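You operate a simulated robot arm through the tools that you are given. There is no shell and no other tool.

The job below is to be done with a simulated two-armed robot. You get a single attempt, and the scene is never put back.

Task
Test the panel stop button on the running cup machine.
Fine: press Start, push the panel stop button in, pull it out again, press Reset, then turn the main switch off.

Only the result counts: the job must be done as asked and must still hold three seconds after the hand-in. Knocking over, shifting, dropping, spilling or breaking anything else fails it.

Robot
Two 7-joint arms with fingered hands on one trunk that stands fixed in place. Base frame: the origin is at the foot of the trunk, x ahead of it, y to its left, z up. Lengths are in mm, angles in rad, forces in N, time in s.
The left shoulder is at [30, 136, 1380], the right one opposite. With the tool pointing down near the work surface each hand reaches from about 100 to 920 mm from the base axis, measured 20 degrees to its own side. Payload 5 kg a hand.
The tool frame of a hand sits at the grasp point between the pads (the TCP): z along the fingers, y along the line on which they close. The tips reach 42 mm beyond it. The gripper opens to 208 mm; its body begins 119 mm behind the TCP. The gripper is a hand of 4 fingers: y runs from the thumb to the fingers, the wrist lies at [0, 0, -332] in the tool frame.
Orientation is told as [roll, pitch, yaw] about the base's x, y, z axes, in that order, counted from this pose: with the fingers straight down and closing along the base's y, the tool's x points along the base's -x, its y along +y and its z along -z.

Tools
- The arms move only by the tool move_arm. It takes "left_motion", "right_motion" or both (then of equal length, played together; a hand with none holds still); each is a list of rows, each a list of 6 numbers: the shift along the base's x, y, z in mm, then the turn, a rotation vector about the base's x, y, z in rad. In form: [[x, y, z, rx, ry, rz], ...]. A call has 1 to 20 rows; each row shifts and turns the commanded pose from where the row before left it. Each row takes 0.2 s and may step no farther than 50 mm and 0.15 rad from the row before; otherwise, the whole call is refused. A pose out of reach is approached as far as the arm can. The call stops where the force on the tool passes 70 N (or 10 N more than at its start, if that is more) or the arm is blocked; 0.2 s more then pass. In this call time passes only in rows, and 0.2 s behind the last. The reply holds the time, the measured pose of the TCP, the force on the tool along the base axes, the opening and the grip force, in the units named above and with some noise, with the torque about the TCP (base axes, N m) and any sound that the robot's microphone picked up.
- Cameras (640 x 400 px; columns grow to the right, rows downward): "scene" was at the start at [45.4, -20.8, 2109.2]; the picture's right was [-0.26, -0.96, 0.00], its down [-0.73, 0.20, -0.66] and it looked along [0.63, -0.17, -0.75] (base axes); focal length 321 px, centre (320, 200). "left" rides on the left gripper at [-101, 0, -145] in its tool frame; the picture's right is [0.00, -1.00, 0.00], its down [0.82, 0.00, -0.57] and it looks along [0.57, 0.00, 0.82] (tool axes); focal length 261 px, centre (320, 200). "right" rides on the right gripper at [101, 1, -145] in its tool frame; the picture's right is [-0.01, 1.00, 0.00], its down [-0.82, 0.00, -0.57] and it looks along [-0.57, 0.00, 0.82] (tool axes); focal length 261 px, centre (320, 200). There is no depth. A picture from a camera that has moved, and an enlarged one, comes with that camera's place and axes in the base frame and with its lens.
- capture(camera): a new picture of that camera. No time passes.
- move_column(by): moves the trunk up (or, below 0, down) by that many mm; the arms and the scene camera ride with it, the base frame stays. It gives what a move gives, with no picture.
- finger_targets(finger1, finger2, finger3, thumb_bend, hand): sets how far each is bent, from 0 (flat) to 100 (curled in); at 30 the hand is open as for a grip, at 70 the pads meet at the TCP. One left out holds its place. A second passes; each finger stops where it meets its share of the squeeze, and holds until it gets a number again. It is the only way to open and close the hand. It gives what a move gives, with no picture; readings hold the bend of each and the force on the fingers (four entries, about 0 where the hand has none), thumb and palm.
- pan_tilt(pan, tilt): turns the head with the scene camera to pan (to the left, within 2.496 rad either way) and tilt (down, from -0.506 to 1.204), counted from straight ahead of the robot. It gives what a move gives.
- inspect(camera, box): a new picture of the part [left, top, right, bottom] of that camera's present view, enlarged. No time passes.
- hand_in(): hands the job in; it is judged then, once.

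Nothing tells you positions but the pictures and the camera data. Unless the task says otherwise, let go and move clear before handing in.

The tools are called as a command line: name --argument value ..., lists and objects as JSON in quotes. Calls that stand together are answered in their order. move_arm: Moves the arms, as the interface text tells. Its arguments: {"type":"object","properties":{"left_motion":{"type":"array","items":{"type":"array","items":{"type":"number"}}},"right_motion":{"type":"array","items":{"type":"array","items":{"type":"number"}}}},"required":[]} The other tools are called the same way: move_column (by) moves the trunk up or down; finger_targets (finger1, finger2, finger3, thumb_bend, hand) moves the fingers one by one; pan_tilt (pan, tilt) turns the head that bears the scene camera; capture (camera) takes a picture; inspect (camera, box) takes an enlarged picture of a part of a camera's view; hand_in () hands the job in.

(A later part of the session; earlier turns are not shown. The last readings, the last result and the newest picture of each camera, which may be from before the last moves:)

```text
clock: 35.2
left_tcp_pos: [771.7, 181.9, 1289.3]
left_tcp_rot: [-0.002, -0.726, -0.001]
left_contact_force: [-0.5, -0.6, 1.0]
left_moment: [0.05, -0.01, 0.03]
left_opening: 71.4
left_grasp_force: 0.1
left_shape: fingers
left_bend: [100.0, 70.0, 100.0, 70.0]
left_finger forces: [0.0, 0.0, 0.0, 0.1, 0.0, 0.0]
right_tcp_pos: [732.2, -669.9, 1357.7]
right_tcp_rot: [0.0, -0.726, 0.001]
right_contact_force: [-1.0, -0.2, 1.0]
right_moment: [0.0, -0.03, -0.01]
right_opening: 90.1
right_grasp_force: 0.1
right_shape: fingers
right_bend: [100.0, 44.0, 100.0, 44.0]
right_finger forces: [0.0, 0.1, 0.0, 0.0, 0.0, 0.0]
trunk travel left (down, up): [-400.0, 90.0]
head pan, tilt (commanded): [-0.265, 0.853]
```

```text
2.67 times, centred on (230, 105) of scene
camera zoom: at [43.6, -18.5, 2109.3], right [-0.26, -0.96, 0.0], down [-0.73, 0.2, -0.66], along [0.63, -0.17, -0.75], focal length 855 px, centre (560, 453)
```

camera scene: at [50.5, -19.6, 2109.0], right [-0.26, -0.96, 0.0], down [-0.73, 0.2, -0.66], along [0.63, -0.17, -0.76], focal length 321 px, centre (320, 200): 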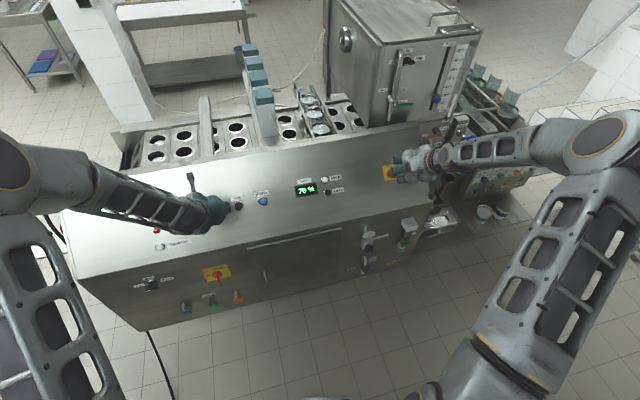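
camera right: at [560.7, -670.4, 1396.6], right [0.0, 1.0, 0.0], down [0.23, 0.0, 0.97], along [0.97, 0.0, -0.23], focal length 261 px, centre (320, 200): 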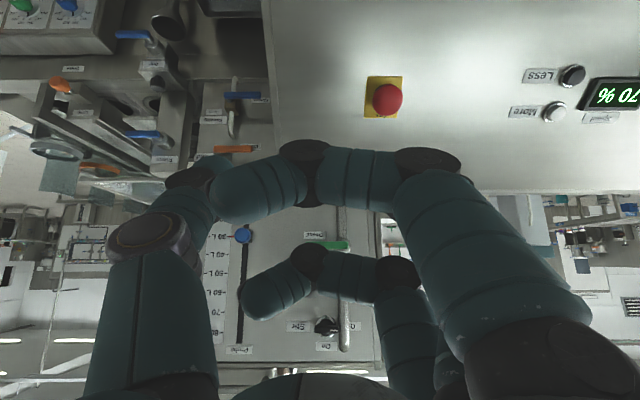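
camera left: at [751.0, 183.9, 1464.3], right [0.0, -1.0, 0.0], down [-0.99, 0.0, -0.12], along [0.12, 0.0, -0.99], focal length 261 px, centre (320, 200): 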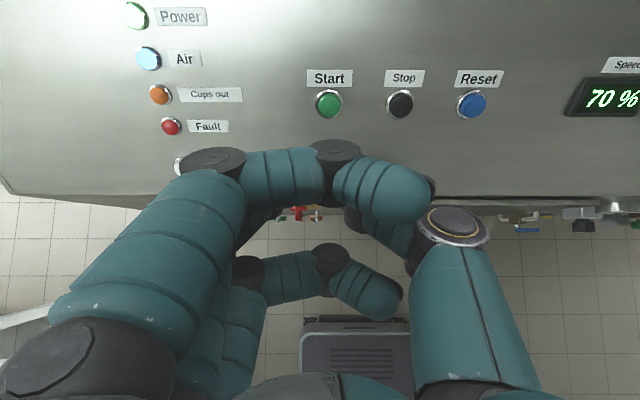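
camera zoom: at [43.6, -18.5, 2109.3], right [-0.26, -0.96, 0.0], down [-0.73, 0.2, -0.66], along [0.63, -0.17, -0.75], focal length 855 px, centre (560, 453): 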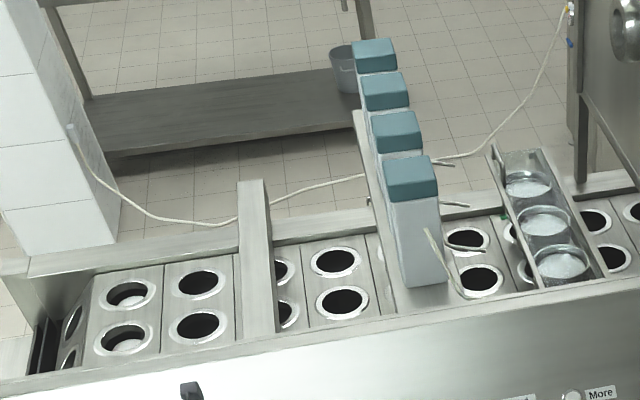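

The Fault lamp is out after Reset, so the stop test worked and the line stays still. Now the Main switch: I take enlarged views of it first.

inspect --camera "scene" --box '[196, 258, 236, 283]'

inspect --camera "scene" --box '[130, 255, 290, 355]'

inspect --camera "left" --box '[260, 195, 340, 245]'

capture --camera "scene"

```text
16.00 times, centred on (216, 270) of scene
camera zoom: at [43.6, -18.5, 2109.3], right [-0.26, -0.96, 0.0], down [-0.73, 0.2, -0.66], along [0.63, -0.17, -0.75], focal length 5133 px, centre (1984, -928)
```

zoom: 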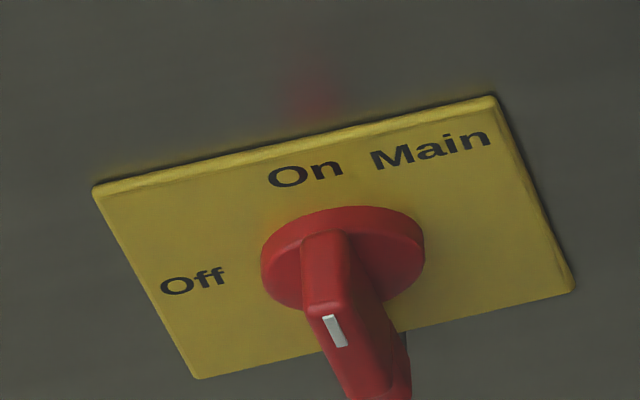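

```text
4.00 times, centred on (210, 305) of scene
camera zoom: at [43.6, -18.5, 2109.3], right [-0.26, -0.96, 0.0], down [-0.73, 0.2, -0.66], along [0.63, -0.17, -0.75], focal length 1283 px, centre (760, -220)
```

zoom: 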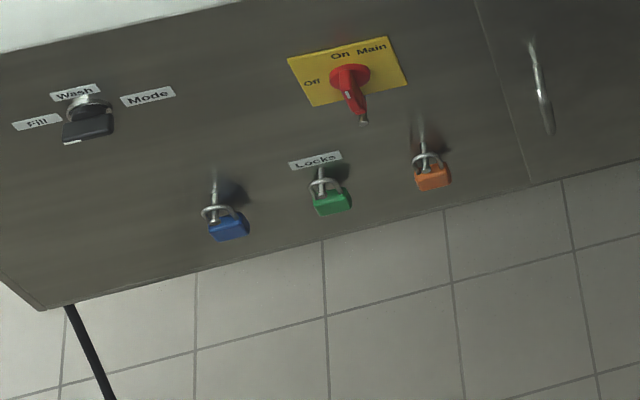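

```text
8.00 times, centred on (300, 220) of left
camera zoom: at [751.0, 183.9, 1464.3], right [0.0, -1.0, 0.0], down [-0.99, 0.0, -0.12], along [0.12, 0.0, -0.99], focal length 2085 px, centre (480, 40)
```

zoom: 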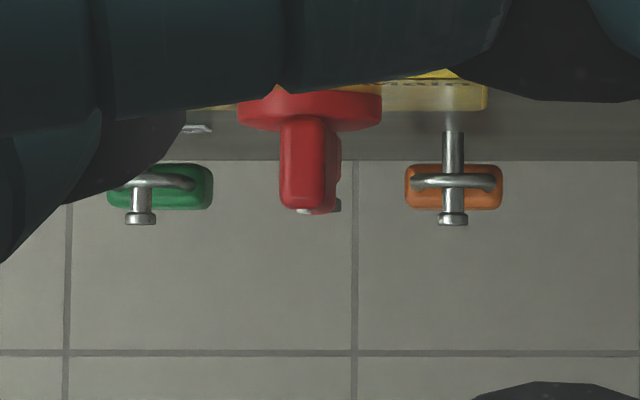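

```text
taken
camera scene: at [43.6, -18.5, 2109.3], right [-0.26, -0.96, 0.0], down [-0.73, 0.2, -0.66], along [0.63, -0.17, -0.75], focal length 321 px, centre (320, 200)
```

scene: 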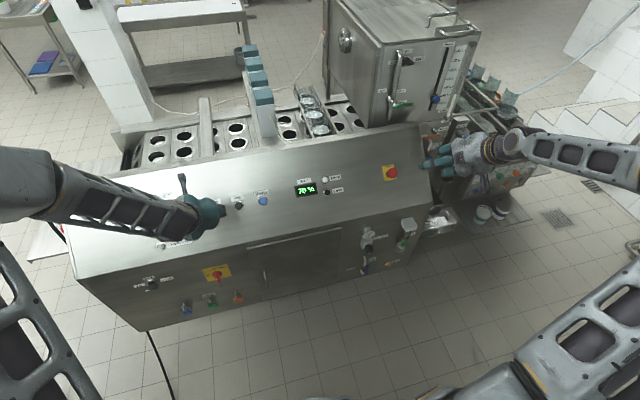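

The switch is a red bar handle standing upright (mark at "On", "Off" to its left), near [800, 233, 850] on the front face. I pull both hands back clear of the machine, turning the left one to point forward.

move_arm --left_motion '[[-30, 0, 30, 0, 0, 0], [-40, 5, 0, 0, -0.14, 0], [-40, 5, 0, 0, -0.14, 0], [-40, 10, 0, 0, -0.14, 0], [-40, 10, 0, 0, -0.14, 0], [-40, 10, 0, 0, -0.14, 0], [0, 10, -30, 0, -0.145, 0]]' --right_motion '[[-40, 0, 10, 0, 0, 0], [-40, 0, 10, 0, 0, 0], [-40, 0, 10, 0, 0, 0], [-40, 0, 10, 0, 0, 0], [-40, 5, 10, 0, 0, 0], [-40, 5, 10, 0, 0, 0], [-30, 5, 0, 0, 0, 0]]'

capture --camera "scene"

capture --camera "left"

```text
clock: 36.8
left_tcp_pos: [628.5, 239.4, 1250.9]
left_tcp_rot: [-2.04, -1.568, 2.04]
left_contact_force: [1.9, 2.1, 0.3]
left_moment: [-0.02, 0.05, -0.24]
left_opening: 71.6
left_grasp_force: 0.2
left_shape: fingers
left_bend: [100.0, 70.0, 100.0, 70.0]
left_finger forces: [0.1, 0.0, 0.1, 0.0, 0.1, 0.0]
left hand out of reach, approached as far as the arm can: row 4, 5, 6
right_tcp_pos: [465.9, -655.5, 1422.2]
right_tcp_rot: [-0.069, -0.682, 0.056]
right_contact_force: [0.0, 1.9, 1.7]
right_moment: [-0.11, 0.2, -0.12]
right_opening: 90.2
right_grasp_force: 0.1
right_shape: fingers
right_bend: [100.0, 44.0, 100.0, 44.0]
right_finger forces: [0.1, 0.0, 0.0, 0.0, 0.0, 0.0]
right hand out of reach, approached as far as the arm can: row 6
trunk travel left (down, up): [-400.0, 90.0]
head pan, tilt (commanded): [-0.265, 0.853]
```

```text
taken
camera scene: at [48.2, -17.2, 2109.1], right [-0.26, -0.96, 0.0], down [-0.73, 0.2, -0.66], along [0.63, -0.17, -0.75], focal length 321 px, centre (320, 200)
```

scene: 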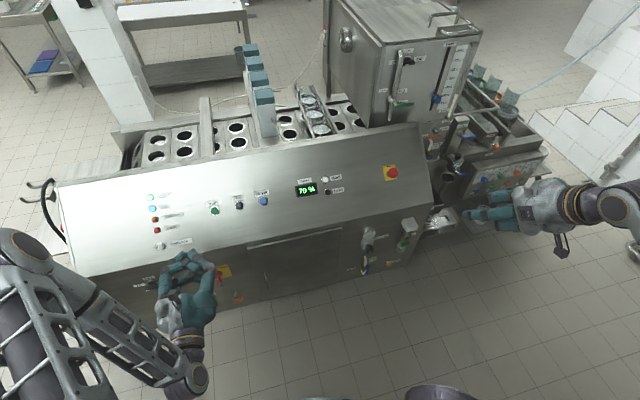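

```text
taken
camera left: at [483.8, 240.9, 1351.0], right [0.0, -1.0, 0.01], down [-0.57, -0.01, -0.82], along [0.82, -0.01, -0.57], focal length 261 px, centre (320, 200)
```

left: 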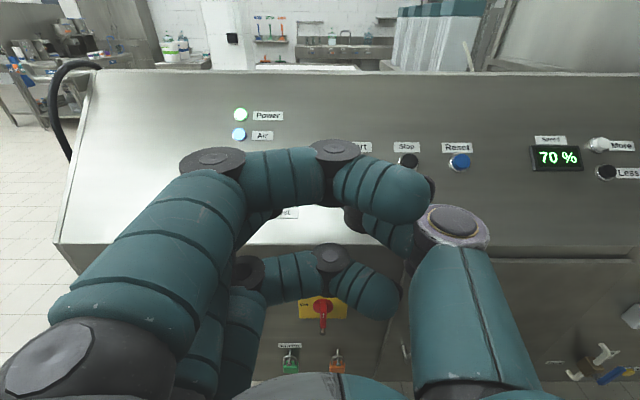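

Both hands are clear of the machine and the left points straight ahead. I lower the trunk by 250 mm so the arm works the front face comfortably.

move_column --by -250

capture --camera "left"

capture --camera "scene"

```text
clock: 39.4
left_tcp_pos: [627.1, 236.2, 1002.1]
left_tcp_rot: [2.358, -1.569, -2.36]
left_contact_force: [0.1, 0.7, 0.2]
left_moment: [-0.01, 0.0, 0.0]
left_opening: 71.6
left_grasp_force: 0.0
left_shape: fingers
left_bend: [100.0, 70.0, 100.0, 70.0]
left_finger forces: [0.1, 0.0, 0.0, 0.1, 0.1, 0.0]
right_tcp_pos: [462.6, -655.0, 1164.7]
right_tcp_rot: [0.001, -0.726, 0.0]
right_contact_force: [-0.1, 0.3, 0.1]
right_moment: [0.0, 0.02, 0.0]
right_opening: 90.4
right_grasp_force: 0.1
right_shape: fingers
right_bend: [100.0, 44.0, 100.0, 44.0]
right_finger forces: [0.0, 0.0, 0.0, 0.1, 0.1, 0.0]
trunk travel left (down, up): [-150.0, 340.0]
head pan, tilt (commanded): [-0.265, 0.853]
```

```text
taken
camera left: at [482.4, 238.7, 1102.7], right [0.0, -1.0, 0.0], down [-0.57, 0.0, -0.82], along [0.82, 0.0, -0.57], focal length 261 px, centre (320, 200)
```

left: 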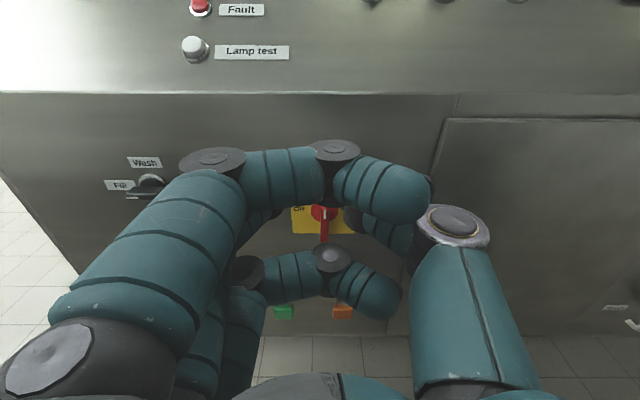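

```text
taken
camera scene: at [45.0, -20.8, 1859.4], right [-0.26, -0.96, 0.0], down [-0.73, 0.2, -0.66], along [0.63, -0.17, -0.75], focal length 321 px, centre (320, 200)
```

scene: 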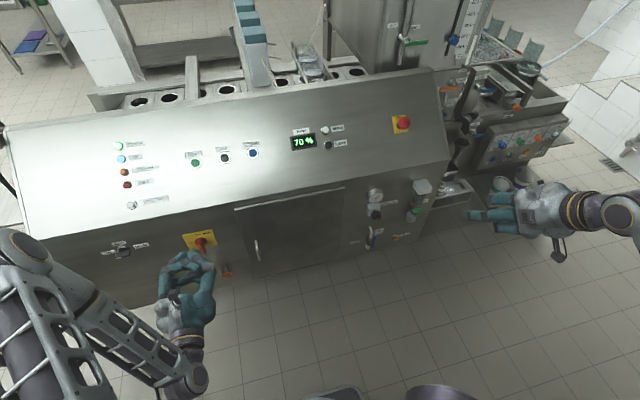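

inspect --camera "scene" --box '[180, 226, 228, 256]'

inspect --camera "left" --box '[280, 195, 360, 245]'

```text
13.33 times, centred on (204, 241) of scene
camera zoom: at [45.0, -20.8, 1859.4], right [-0.26, -0.96, 0.0], down [-0.73, 0.2, -0.66], along [0.63, -0.17, -0.75], focal length 4277 px, centre (1867, -347)
```

zoom: 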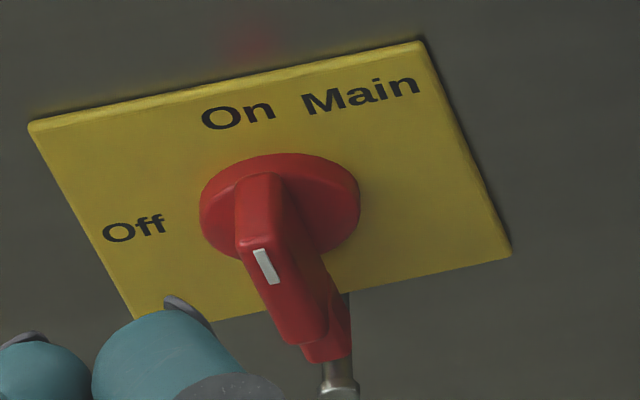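

```text
8.00 times, centred on (320, 220) of left
camera zoom: at [482.4, 238.7, 1102.7], right [0.0, -1.0, 0.0], down [-0.57, 0.0, -0.82], along [0.82, 0.0, -0.57], focal length 2085 px, centre (320, 40)
```

zoom: 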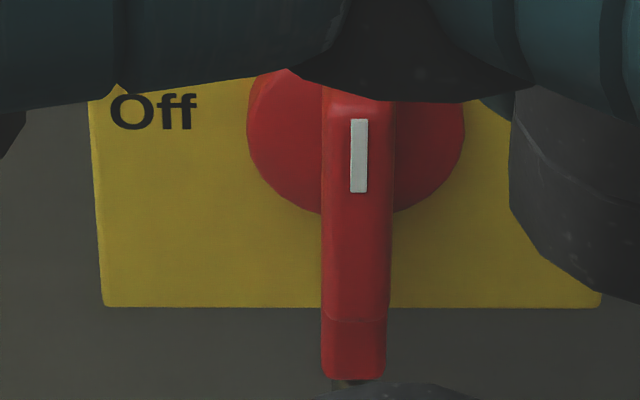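

The switch disc centre comes out at [810, 232, 853], with a 13 mm wide upright bar. I open the left hand to get an unobstructed close view of the handle and the pin below it.

finger_targets --hand "left" --finger1 30 --finger2 30 --finger3 30 --thumb_bend 30

move_arm --left_motion '[[0, 0, -30, 0, 0, 0], [0, 0, -30, 0, 0, 0], [0, 0, -30, 0, 0, 0]]'

capture --camera "left"

inspect --camera "left" --box '[250, 80, 410, 180]'

inspect --camera "scene" --box '[180, 226, 228, 256]'

```text
clock: 40.4
left_tcp_pos: [626.7, 236.8, 1001.0]
left_tcp_rot: [1.842, -1.571, -1.844]
left_contact_force: [-0.7, 1.2, 0.3]
left_moment: [-0.01, 0.0, 0.01]
left_opening: 223.1
left_grasp_force: 0.0
left_shape: fingers
left_bend: [30.0, 30.0, 30.0, 30.0]
left_finger forces: [0.1, 0.1, 0.0, 0.1, 0.0, 0.0]
right_tcp_pos: [463.3, -656.0, 1164.4]
right_tcp_rot: [0.0, -0.725, -0.002]
right_contact_force: [0.7, -1.5, -0.3]
right_moment: [-0.03, 0.03, 0.01]
right_opening: 90.4
right_grasp_force: 0.1
right_shape: fingers
right_bend: [100.0, 44.0, 100.0, 44.0]
right_finger forces: [0.0, 0.1, 0.0, 0.0, 0.0, 0.1]
trunk travel left (down, up): [-150.0, 340.0]
head pan, tilt (commanded): [-0.265, 0.853]
```

```text
clock: 41.2
left_tcp_pos: [628.0, 237.5, 910.5]
left_tcp_rot: [-2.221, -1.57, 2.217]
left_contact_force: [-0.4, -0.2, -0.4]
left_moment: [-0.01, 0.0, -0.02]
left_opening: 223.2
left_grasp_force: 0.1
left_shape: fingers
left_bend: [30.0, 30.0, 30.0, 30.0]
left_finger forces: [0.0, 0.0, 0.0, 0.0, 0.0, 0.1]
right_tcp_pos: [462.9, -656.7, 1165.5]
right_tcp_rot: [0.0, -0.726, 0.001]
right_contact_force: [0.1, 1.4, 0.6]
right_moment: [-0.04, 0.05, -0.04]
right_opening: 90.1
right_grasp_force: 0.1
right_shape: fingers
right_bend: [100.0, 44.0, 100.0, 44.0]
right_finger forces: [0.0, 0.0, 0.0, 0.0, 0.0, 0.1]
trunk travel left (down, up): [-150.0, 340.0]
head pan, tilt (commanded): [-0.265, 0.853]
```

```text
taken
camera left: at [482.6, 239.7, 1011.4], right [0.0, -1.0, 0.01], down [-0.57, 0.0, -0.82], along [0.82, 0.0, -0.57], focal length 261 px, centre (320, 200)
```

left: 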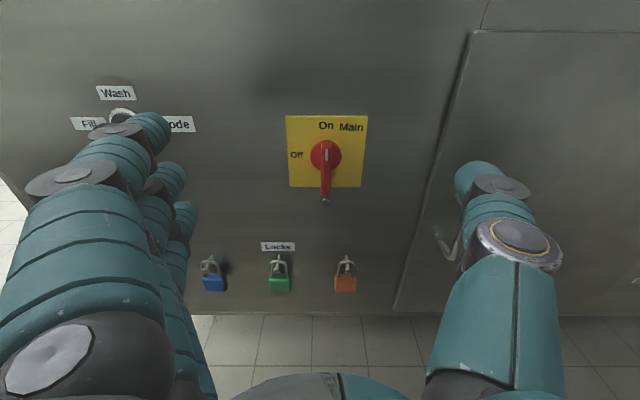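

```text
4.00 times, centred on (330, 130) of left
camera zoom: at [482.6, 239.7, 1011.4], right [0.0, -1.0, 0.01], down [-0.57, 0.0, -0.82], along [0.82, 0.0, -0.57], focal length 1043 px, centre (280, 480)
```

zoom: 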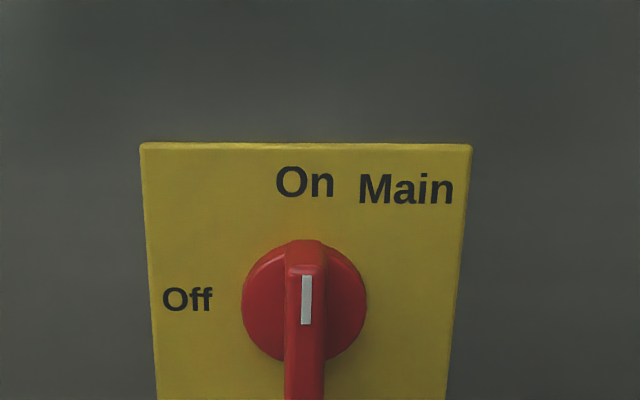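

```text
13.33 times, centred on (204, 241) of scene
camera zoom: at [45.4, -19.8, 1859.2], right [-0.26, -0.96, 0.0], down [-0.73, 0.2, -0.66], along [0.63, -0.17, -0.75], focal length 4277 px, centre (1867, -347)
```

zoom: 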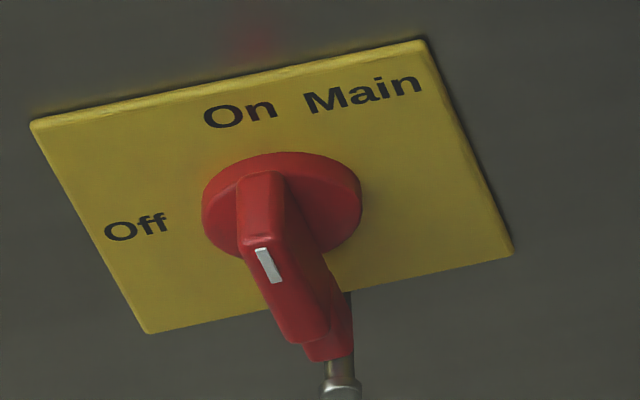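

inspect --camera "left" --box '[278, 135, 374, 215]'

inspect --camera "left" --box '[200, 200, 392, 320]'

```text
5.00 times, centred on (326, 175) of left
camera zoom: at [482.6, 239.7, 1011.4], right [0.0, -1.0, 0.01], down [-0.57, 0.0, -0.82], along [0.82, 0.0, -0.57], focal length 1303 px, centre (290, 325)
```

zoom: 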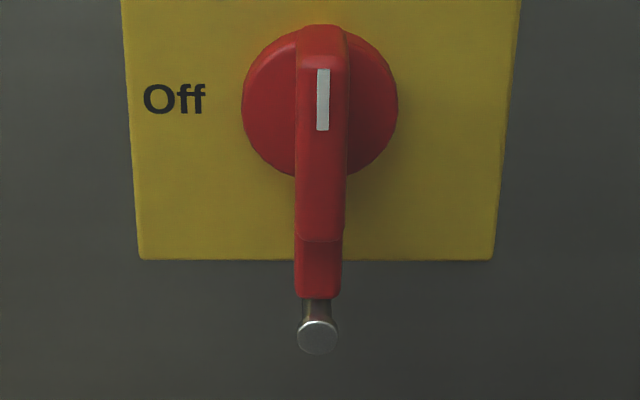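

```text
3.33 times, centred on (296, 260) of left
camera zoom: at [482.6, 239.7, 1011.4], right [0.0, -1.0, 0.01], down [-0.57, 0.0, -0.82], along [0.82, 0.0, -0.57], focal length 869 px, centre (400, 0)
```

zoom: 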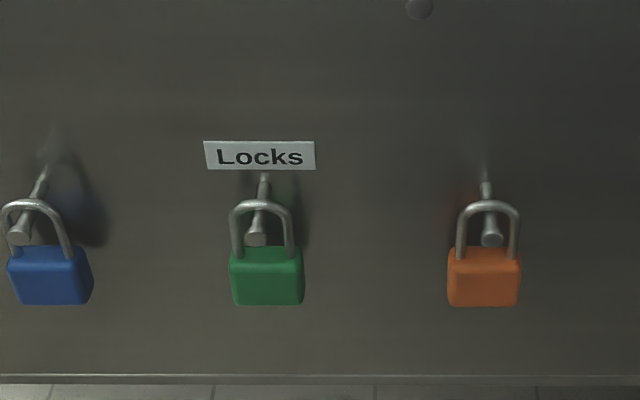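

There is an empty peg at [788, 232, 794] just under the handle and the axis is at about y 232, z 855, with the bar front at x 778. I preshape the left hand to a moderate opening and approach to about 30 mm short.

finger_targets --hand "left" --finger1 50 --finger2 50 --finger3 50 --thumb_bend 50

move_arm --left_motion '[[15, -1.5, -18.5, 0, 0, 0], [25, -2, -18.5, 0, 0, 0], [25, -2, -18.5, 0, 0, 0], [20, 0, 0, 0, 0, 0]]'

capture --camera "left"

inspect --camera "scene" --box '[160, 210, 256, 270]'

```text
clock: 42.2
left_tcp_pos: [626.7, 237.8, 911.5]
left_tcp_rot: [2.082, -1.571, -2.083]
left_contact_force: [0.4, 0.3, -0.4]
left_moment: [-0.01, 0.01, 0.02]
left_opening: 121.6
left_grasp_force: 0.2
left_shape: fingers
left_bend: [50.0, 50.0, 50.0, 50.0]
left_finger forces: [0.0, 0.0, 0.1, 0.0, 0.0, 0.0]
right_tcp_pos: [464.1, -656.2, 1163.7]
right_tcp_rot: [0.0, -0.726, -0.001]
right_contact_force: [-0.3, 0.0, -0.2]
right_moment: [0.02, 0.0, -0.03]
right_opening: 90.4
right_grasp_force: 0.1
right_shape: fingers
right_bend: [100.0, 44.0, 100.0, 44.0]
right_finger forces: [0.0, 0.0, 0.0, 0.1, 0.1, 0.0]
trunk travel left (down, up): [-150.0, 340.0]
head pan, tilt (commanded): [-0.265, 0.853]
```

```text
clock: 43.2
left_tcp_pos: [711.6, 231.8, 854.7]
left_tcp_rot: [2.463, -1.57, -2.462]
left_contact_force: [0.3, 0.2, -0.3]
left_moment: [0.01, -0.05, 0.02]
left_opening: 121.3
left_grasp_force: 0.0
left_shape: fingers
left_bend: [50.0, 50.0, 50.0, 50.0]
left_finger forces: [0.1, 0.0, 0.0, 0.0, 0.0, 0.0]
right_tcp_pos: [463.1, -656.2, 1164.3]
right_tcp_rot: [-0.001, -0.725, -0.001]
right_contact_force: [-0.3, 0.4, 0.6]
right_moment: [0.01, -0.02, -0.03]
right_opening: 90.2
right_grasp_force: 0.1
right_shape: fingers
right_bend: [100.0, 44.0, 100.0, 44.0]
right_finger forces: [0.1, 0.0, 0.0, 0.0, 0.0, 0.0]
trunk travel left (down, up): [-150.0, 340.0]
head pan, tilt (commanded): [-0.265, 0.853]
```

```text
taken
camera left: at [567.5, 233.9, 955.2], right [0.0, -1.0, 0.0], down [-0.57, 0.0, -0.82], along [0.82, 0.0, -0.57], focal length 261 px, centre (320, 200)
```

left: 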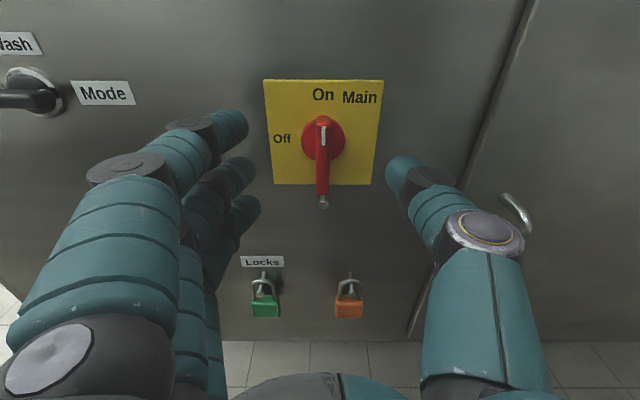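

```text
6.67 times, centred on (208, 240) of scene
camera zoom: at [45.1, -20.9, 1859.3], right [-0.26, -0.96, 0.0], down [-0.73, 0.2, -0.66], along [0.63, -0.17, -0.75], focal length 2139 px, centre (1067, -67)
```

zoom: 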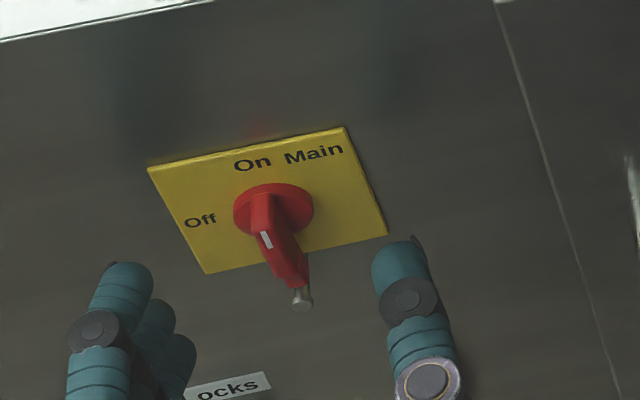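

Alignment looks right (axis y≈231, z≈856). I advance 36 mm so the fingers straddle the bar, then look.

move_arm --left_motion '[[12, 0, 0.5, 0, 0, 0], [12, 0, 0.5, 0, 0, 0], [12, 0, 0, 0, 0, 0]]'

capture --camera "left"

inspect --camera "scene" --box '[160, 210, 256, 270]'

```text
clock: 44.0
left_tcp_pos: [748.9, 231.4, 855.2]
left_tcp_rot: [2.207, -1.57, -2.209]
left_contact_force: [-0.3, 0.6, -0.5]
left_moment: [0.02, 0.0, -0.04]
left_opening: 121.6
left_grasp_force: 0.0
left_shape: fingers
left_bend: [50.0, 50.0, 50.0, 50.0]
left_finger forces: [0.0, 0.1, 0.0, 0.0, 0.0, 0.0]
right_tcp_pos: [463.5, -656.1, 1164.1]
right_tcp_rot: [-0.001, -0.725, -0.002]
right_contact_force: [0.4, 0.0, -0.6]
right_moment: [0.01, -0.03, 0.01]
right_opening: 90.2
right_grasp_force: 0.0
right_shape: fingers
right_bend: [100.0, 44.0, 100.0, 44.0]
right_finger forces: [0.0, 0.1, 0.1, 0.1, 0.0, 0.0]
trunk travel left (down, up): [-150.0, 340.0]
head pan, tilt (commanded): [-0.265, 0.853]
```

```text
taken
camera left: at [604.1, 232.9, 956.4], right [0.0, -1.0, 0.0], down [-0.57, 0.0, -0.82], along [0.82, 0.0, -0.57], focal length 261 px, centre (320, 200)
```

left: 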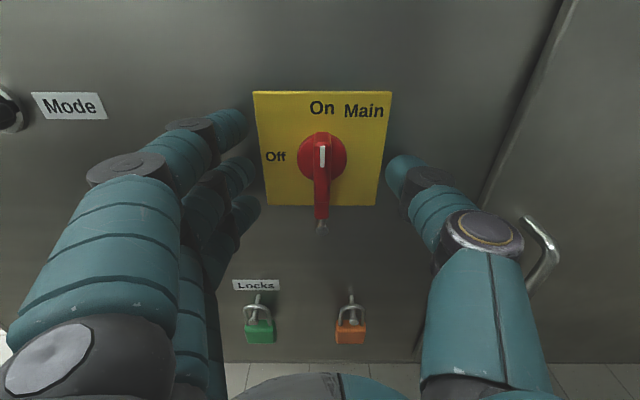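

```text
6.67 times, centred on (208, 240) of scene
camera zoom: at [45.4, -20.9, 1859.2], right [-0.26, -0.96, 0.0], down [-0.73, 0.2, -0.66], along [0.63, -0.17, -0.75], focal length 2139 px, centre (1067, -67)
```

zoom: 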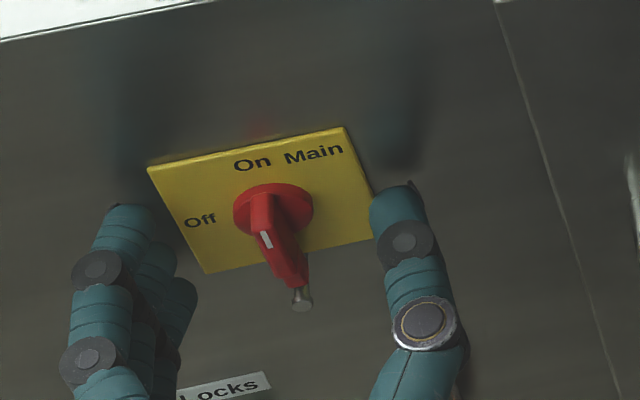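

The bar sits between thumb and fingers with no contact. I close the hand on it.

finger_targets --hand "left" --finger1 61 --finger2 61 --finger3 61 --thumb_bend 61

capture --camera "left"

inspect --camera "scene" --box '[160, 210, 256, 270]'

```text
clock: 45.0
left_tcp_pos: [748.4, 231.5, 856.1]
left_tcp_rot: [2.065, -1.57, -2.063]
left_contact_force: [-0.3, -0.5, 0.6]
left_moment: [-0.01, -0.02, -0.04]
left_opening: 67.3
left_grasp_force: 0.0
left_shape: fingers
left_bend: [61.0, 61.0, 61.0, 61.0]
left_finger forces: [0.0, 0.0, 0.0, 0.0, 0.1, 0.0]
right_tcp_pos: [463.2, -656.0, 1164.4]
right_tcp_rot: [0.0, -0.725, -0.002]
right_contact_force: [0.5, -0.3, -0.1]
right_moment: [-0.05, 0.01, 0.04]
right_opening: 90.2
right_grasp_force: 0.1
right_shape: fingers
right_bend: [100.0, 44.0, 100.0, 44.0]
right_finger forces: [0.0, 0.0, 0.0, 0.0, 0.0, 0.1]
trunk travel left (down, up): [-150.0, 340.0]
head pan, tilt (commanded): [-0.265, 0.853]
```

```text
taken
camera left: at [603.8, 233.0, 956.5], right [0.0, -1.0, 0.0], down [-0.57, 0.0, -0.82], along [0.82, 0.0, -0.57], focal length 261 px, centre (320, 200)
```

left: 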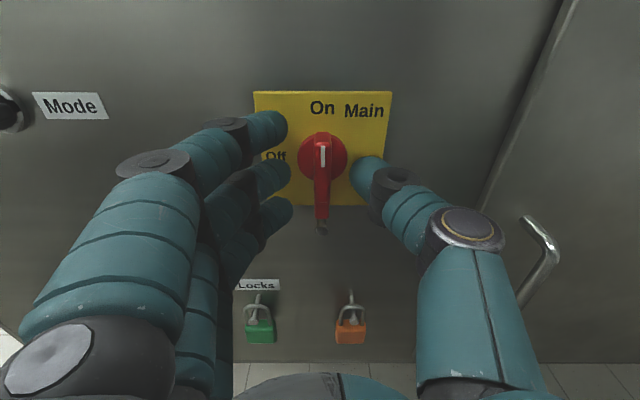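

```text
6.67 times, centred on (208, 240) of scene
camera zoom: at [45.1, -20.8, 1859.2], right [-0.26, -0.96, 0.0], down [-0.73, 0.2, -0.66], along [0.63, -0.17, -0.75], focal length 2139 px, centre (1067, -67)
```

zoom: 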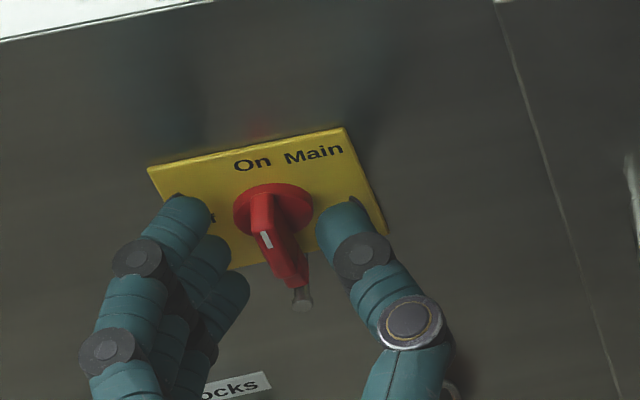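

The three fingertips and the thumb straddle the bar well. I close further to grip it.

finger_targets --hand "left" --finger1 76 --finger2 76 --finger3 76 --thumb_bend 76

capture --camera "left"

inspect --camera "scene" --box '[160, 210, 256, 270]'

```text
clock: 46.0
left_tcp_pos: [749.9, 232.6, 855.3]
left_tcp_rot: [2.517, -1.569, -2.514]
left_contact_force: [13.0, 1.3, 2.0]
left_moment: [0.01, 0.01, 0.14]
left_opening: 35.3
left_grasp_force: 22.0
left_shape: fingers
left_bend: [71.0, 69.0, 71.0, 68.0]
left_finger forces: [7.4, 8.3, 6.4, 0.1, 22.3, 0.0]
right_tcp_pos: [463.8, -657.0, 1163.9]
right_tcp_rot: [0.002, -0.726, -0.002]
right_contact_force: [0.2, 1.0, 0.6]
right_moment: [-0.01, -0.01, -0.02]
right_opening: 89.9
right_grasp_force: 0.0
right_shape: fingers
right_bend: [100.0, 44.0, 100.0, 44.0]
right_finger forces: [0.0, 0.0, 0.1, 0.1, 0.0, 0.1]
trunk travel left (down, up): [-150.0, 340.0]
head pan, tilt (commanded): [-0.265, 0.853]
```

```text
taken
camera left: at [604.6, 233.2, 956.5], right [0.0, -1.0, 0.0], down [-0.57, 0.0, -0.82], along [0.82, 0.0, -0.57], focal length 261 px, centre (320, 200)
```

left: 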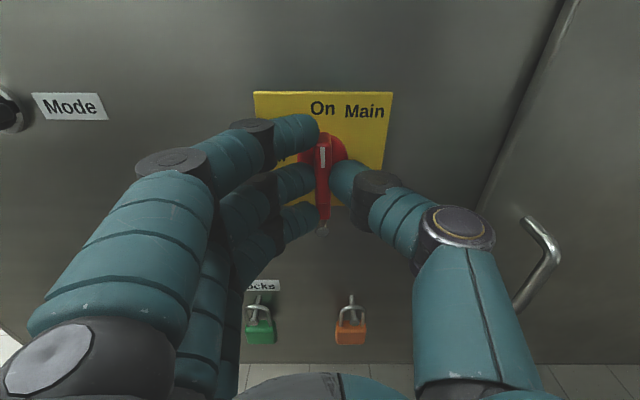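

```text
6.67 times, centred on (208, 240) of scene
camera zoom: at [46.2, -20.7, 1859.2], right [-0.26, -0.96, 0.0], down [-0.73, 0.2, -0.66], along [0.63, -0.17, -0.75], focal length 2139 px, centre (1067, -67)
```

zoom: 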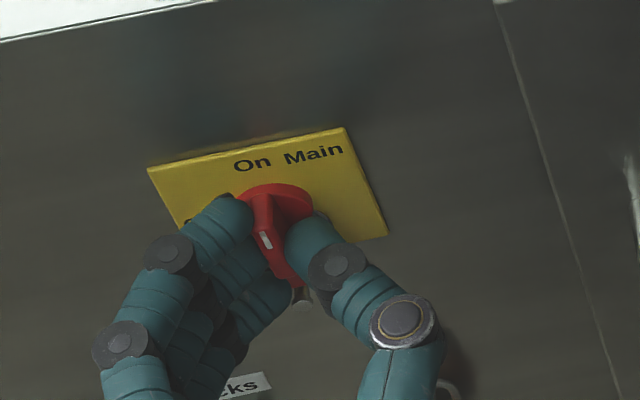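

Firm grip: three fingers 6–8 N each against the thumb at 22 N. I start turning counter-clockwise (mark from On toward Off at left), watching torque and sound.

move_arm --left_motion '[[0, 0, 0, -0.12, 0, 0], [0, 0, 0, -0.12, 0, 0], [0, 0, 0, -0.12, 0, 0]]'

inspect --camera "scene" --box '[160, 210, 256, 270]'

capture --camera "left"

```text
clock: 46.8
left_tcp_pos: [748.2, 232.5, 856.5]
left_tcp_rot: [-1.577, -1.207, 1.577]
left_contact_force: [5.8, 2.6, 9.9]
left_moment: [1.42, -0.12, 0.09]
left_opening: 31.7
left_grasp_force: 34.9
left_shape: fingers
left_bend: [72.0, 71.0, 71.0, 68.0]
left_finger forces: [2.9, 6.1, 33.0, 0.0, 27.7, 0.0]
right_tcp_pos: [461.8, -655.5, 1164.5]
right_tcp_rot: [0.0, -0.725, -0.002]
right_contact_force: [0.1, 0.0, 1.3]
right_moment: [-0.03, 0.01, -0.02]
right_opening: 90.3
right_grasp_force: 0.1
right_shape: fingers
right_bend: [100.0, 44.0, 100.0, 44.0]
right_finger forces: [0.1, 0.1, 0.0, 0.0, 0.1, 0.0]
trunk travel left (down, up): [-150.0, 340.0]
head pan, tilt (commanded): [-0.265, 0.853]
```

```text
6.67 times, centred on (208, 240) of scene
camera zoom: at [44.8, -20.7, 1859.4], right [-0.26, -0.96, 0.0], down [-0.73, 0.2, -0.66], along [0.63, -0.17, -0.75], focal length 2139 px, centre (1067, -67)
```

zoom: 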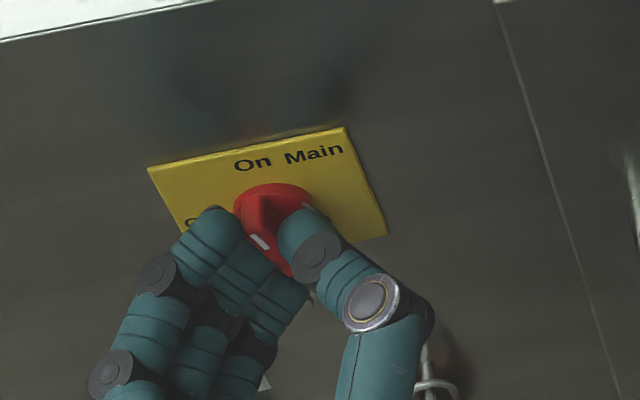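

```text
taken
camera left: at [603.1, 269.5, 951.2], right [0.0, -0.93, 0.36], down [-0.57, -0.29, -0.77], along [0.82, -0.2, -0.53], focal length 261 px, centre (320, 200)
```

left: 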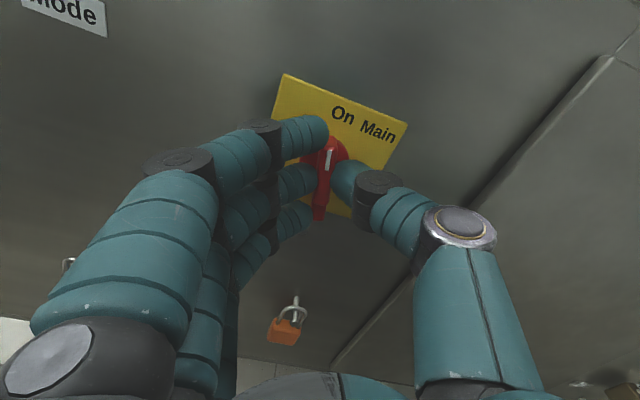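

The handle is turning with the hand (torque 1.4 N m). I continue.

move_arm --left_motion '[[0, 0, 0, -0.12, 0, 0], [0, 0, 0, -0.12, 0, 0], [0, 0, 0, -0.12, 0, 0], [0, 0, 0, -0.12, 0, 0]]'

capture --camera "left"

```text
clock: 47.9
left_tcp_pos: [748.3, 243.9, 862.1]
left_tcp_rot: [-1.592, -0.747, 1.612]
left_contact_force: [-29.8, 25.3, 19.6]
left_moment: [2.28, 0.2, 0.44]
left_opening: 30.0
left_grasp_force: 42.5
left_shape: fingers
left_bend: [73.0, 71.0, 62.0, 66.0]
left_finger forces: [0.0, 13.4, 43.2, 0.1, 28.8, 0.0]
right_tcp_pos: [459.0, -660.6, 1165.3]
right_tcp_rot: [0.001, -0.729, -0.003]
right_contact_force: [1.3, -0.9, -0.4]
right_moment: [0.08, -0.01, 0.08]
right_opening: 90.2
right_grasp_force: 0.1
right_shape: fingers
right_bend: [100.0, 44.0, 100.0, 44.0]
right_finger forces: [0.1, 0.0, 0.1, 0.1, 0.1, 0.1]
trunk travel left (down, up): [-150.0, 340.0]
head pan, tilt (commanded): [-0.265, 0.853]
stopped in row 4 (left hand): the force on the tool passed its limit at 72 N (the readings are from after the stop); the commanded pose is now the measured one
```

```text
taken
camera left: at [600.5, 315.5, 928.9], right [0.01, -0.68, 0.74], down [-0.55, -0.62, -0.56], along [0.84, -0.4, -0.37], focal length 261 px, centre (320, 200)
```

left: 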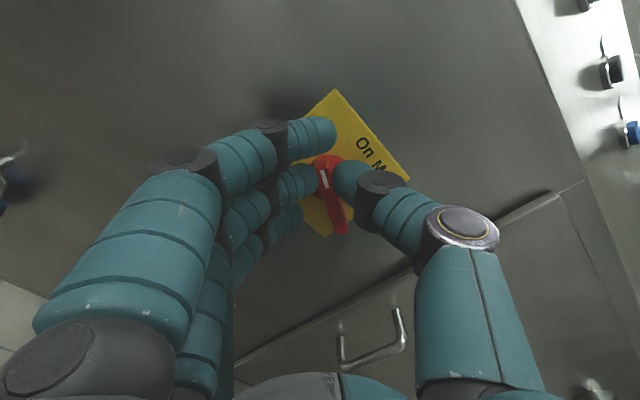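

The turn stopped at 72 N: the lowest finger has swung onto the peg under the handle, while the bar itself is about two-thirds of the way. I check the handle and lamps before re-gripping.

inspect --camera "scene" --box '[160, 210, 256, 270]'

inspect --camera "scene" --box '[90, 130, 186, 190]'

inspect --camera "left" --box '[260, 120, 420, 250]'

```text
6.67 times, centred on (208, 240) of scene
camera zoom: at [40.6, -21.9, 1859.1], right [-0.26, -0.96, 0.0], down [-0.73, 0.2, -0.66], along [0.64, -0.17, -0.75], focal length 2139 px, centre (1067, -67)
```

zoom: 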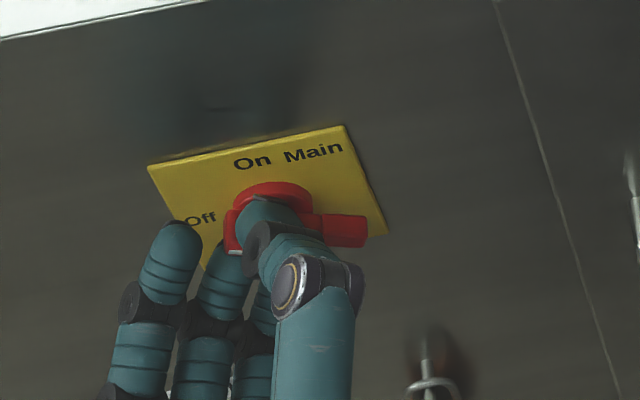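

```text
6.67 times, centred on (138, 160) of scene
camera zoom: at [40.6, -21.9, 1859.1], right [-0.26, -0.96, 0.0], down [-0.73, 0.2, -0.66], along [0.64, -0.17, -0.75], focal length 2139 px, centre (1533, 467)
```

zoom: 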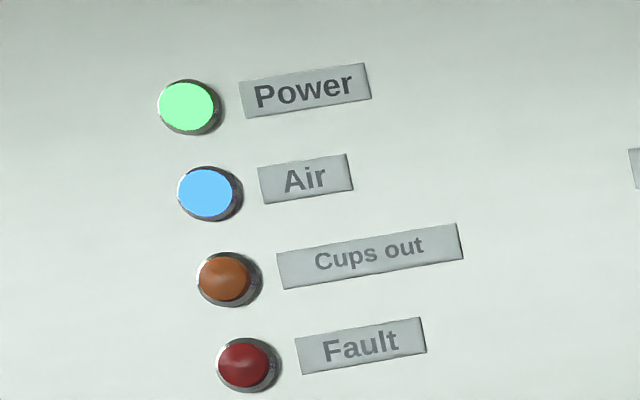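

```text
3.08 times, centred on (340, 185) of left
camera zoom: at [600.5, 315.5, 928.9], right [0.01, -0.68, 0.74], down [-0.55, -0.62, -0.56], along [0.84, -0.4, -0.37], focal length 802 px, centre (258, 246)
```

zoom: 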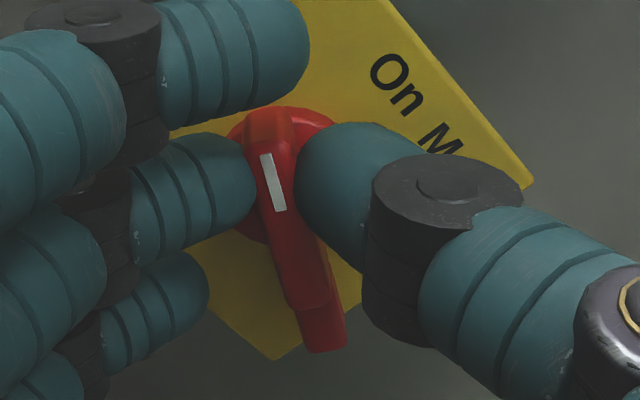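

The handle mark is about 65° of the way to Off and Power is still lit; the net force comes from finger 3 leaning on the peg. I open the hand and back straight out, then finish by pushing the handle's long tail upward.

finger_targets --hand "left" --finger1 50 --finger2 50 --finger3 50 --thumb_bend 50

inspect --camera "left" --box '[260, 120, 420, 250]'

inspect --camera "scene" --box '[160, 210, 256, 270]'

```text
clock: 48.9
left_tcp_pos: [748.9, 244.0, 864.7]
left_tcp_rot: [-1.595, -0.74, 1.613]
left_contact_force: [-4.9, 26.9, 36.6]
left_moment: [1.17, -0.73, 0.72]
left_opening: 120.0
left_grasp_force: 22.3
left_shape: fingers
left_bend: [50.0, 50.0, 72.0, 50.0]
left_finger forces: [0.0, 0.0, 44.0, 0.0, 0.0, 0.0]
right_tcp_pos: [461.0, -656.5, 1166.5]
right_tcp_rot: [-0.001, -0.728, -0.002]
right_contact_force: [-0.3, -0.3, 0.2]
right_moment: [0.02, 0.0, -0.05]
right_opening: 90.0
right_grasp_force: 0.1
right_shape: fingers
right_bend: [100.0, 44.0, 100.0, 44.0]
right_finger forces: [0.1, 0.1, 0.1, 0.0, 0.0, 0.0]
trunk travel left (down, up): [-150.0, 340.0]
head pan, tilt (commanded): [-0.265, 0.853]
```

```text
3.08 times, centred on (340, 185) of left
camera zoom: at [601.4, 315.6, 929.1], right [0.0, -0.67, 0.74], down [-0.55, -0.62, -0.56], along [0.84, -0.4, -0.37], focal length 802 px, centre (258, 246)
```

zoom: 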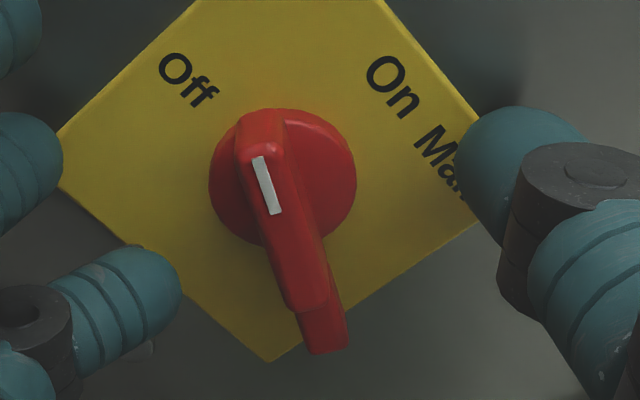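

```text
6.67 times, centred on (208, 240) of scene
camera zoom: at [41.7, -19.4, 1859.5], right [-0.26, -0.96, 0.0], down [-0.73, 0.2, -0.66], along [0.64, -0.17, -0.75], focal length 2139 px, centre (1067, -67)
```

zoom: 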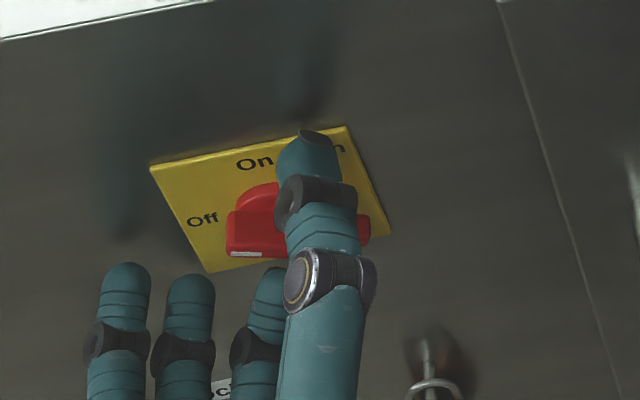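

The handle stays where it is, and finger 3 is resting on the peg (44 N). I lift the hand slightly up and left to unload the peg, then retreat.

move_arm --left_motion '[[-2, 4, 6, 0, 0, 0], [-4, 3, 4, 0, 0, 0]]'

```text
clock: 49.5
left_tcp_pos: [743.1, 244.3, 867.2]
left_tcp_rot: [-1.577, -0.739, 1.589]
left_contact_force: [0.8, -0.1, 0.1]
left_moment: [0.0, 0.03, -0.02]
left_opening: 119.7
left_grasp_force: 0.1
left_shape: fingers
left_bend: [50.0, 50.0, 50.0, 50.0]
left_finger forces: [0.0, 0.0, 0.0, 0.0, 0.0, 0.0]
right_tcp_pos: [461.8, -656.4, 1164.5]
right_tcp_rot: [0.0, -0.728, -0.002]
right_contact_force: [0.4, 0.3, 0.4]
right_moment: [-0.02, 0.06, 0.0]
right_opening: 90.2
right_grasp_force: 0.0
right_shape: fingers
right_bend: [100.0, 44.0, 100.0, 44.0]
right_finger forces: [0.1, 0.0, 0.0, 0.0, 0.0, 0.1]
trunk travel left (down, up): [-150.0, 340.0]
head pan, tilt (commanded): [-0.265, 0.853]
```

Free of contact. I retreat 80 mm and roll the hand back upright for a clear look.

move_arm --left_motion '[[-30, 0, 0, 0, 0, 0], [-30, 0, 0, 0, 0, 0], [-20, 0, 0, 0.14, 0, 0], [0, -3, 0, 0.14, 0, 0], [0, -3, 0, 0.14, 0, 0], [0, -3, 0, 0.14, 0, 0], [0, -3, 0, 0.14, 0, 0], [0, 0, 0, 0.125, 0, 0]]'

capture --camera "left"

inspect --camera "left" --box '[240, 80, 400, 210]'

inspect --camera "scene" --box '[160, 210, 256, 270]'

```text
clock: 51.2
left_tcp_pos: [662.9, 235.9, 870.0]
left_tcp_rot: [-3.019, -1.55, 3.024]
left_contact_force: [0.5, 0.7, 0.1]
left_moment: [-0.03, -0.04, 0.01]
left_opening: 119.9
left_grasp_force: 0.1
left_shape: fingers
left_bend: [50.0, 50.0, 50.0, 50.0]
left_finger forces: [0.0, 0.0, 0.1, 0.0, 0.0, 0.1]
right_tcp_pos: [463.1, -658.9, 1164.7]
right_tcp_rot: [0.0, -0.726, -0.001]
right_contact_force: [0.1, 0.2, -0.1]
right_moment: [0.0, 0.01, -0.02]
right_opening: 90.3
right_grasp_force: 0.0
right_shape: fingers
right_bend: [100.0, 44.0, 100.0, 44.0]
right_finger forces: [0.1, 0.1, 0.0, 0.0, 0.1, 0.1]
trunk travel left (down, up): [-150.0, 340.0]
head pan, tilt (commanded): [-0.265, 0.853]
```

```text
taken
camera left: at [517.1, 236.5, 968.2], right [0.0, -1.0, 0.01], down [-0.55, -0.01, -0.83], along [0.83, 0.0, -0.55], focal length 261 px, centre (320, 200)
```

left: 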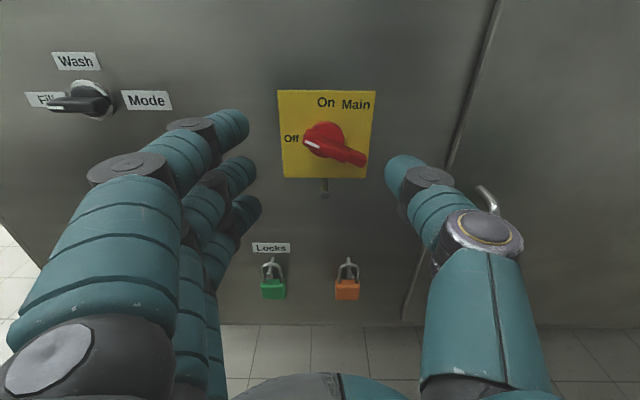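

```text
3.08 times, centred on (320, 145) of left
camera zoom: at [517.1, 236.5, 968.2], right [0.0, -1.0, 0.01], down [-0.55, -0.01, -0.83], along [0.83, 0.0, -0.55], focal length 802 px, centre (320, 369)
```

zoom: 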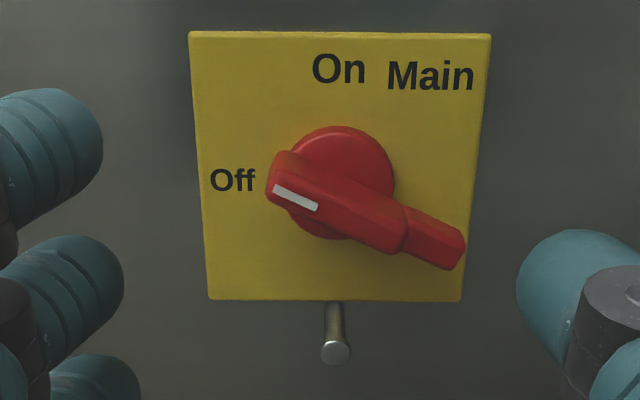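

```text
6.67 times, centred on (208, 240) of scene
camera zoom: at [45.2, -20.8, 1859.2], right [-0.26, -0.96, 0.0], down [-0.73, 0.2, -0.66], along [0.63, -0.17, -0.75], focal length 2139 px, centre (1067, -67)
```

zoom: 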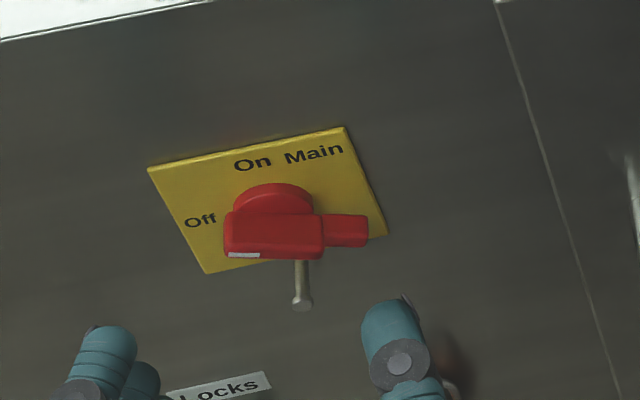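

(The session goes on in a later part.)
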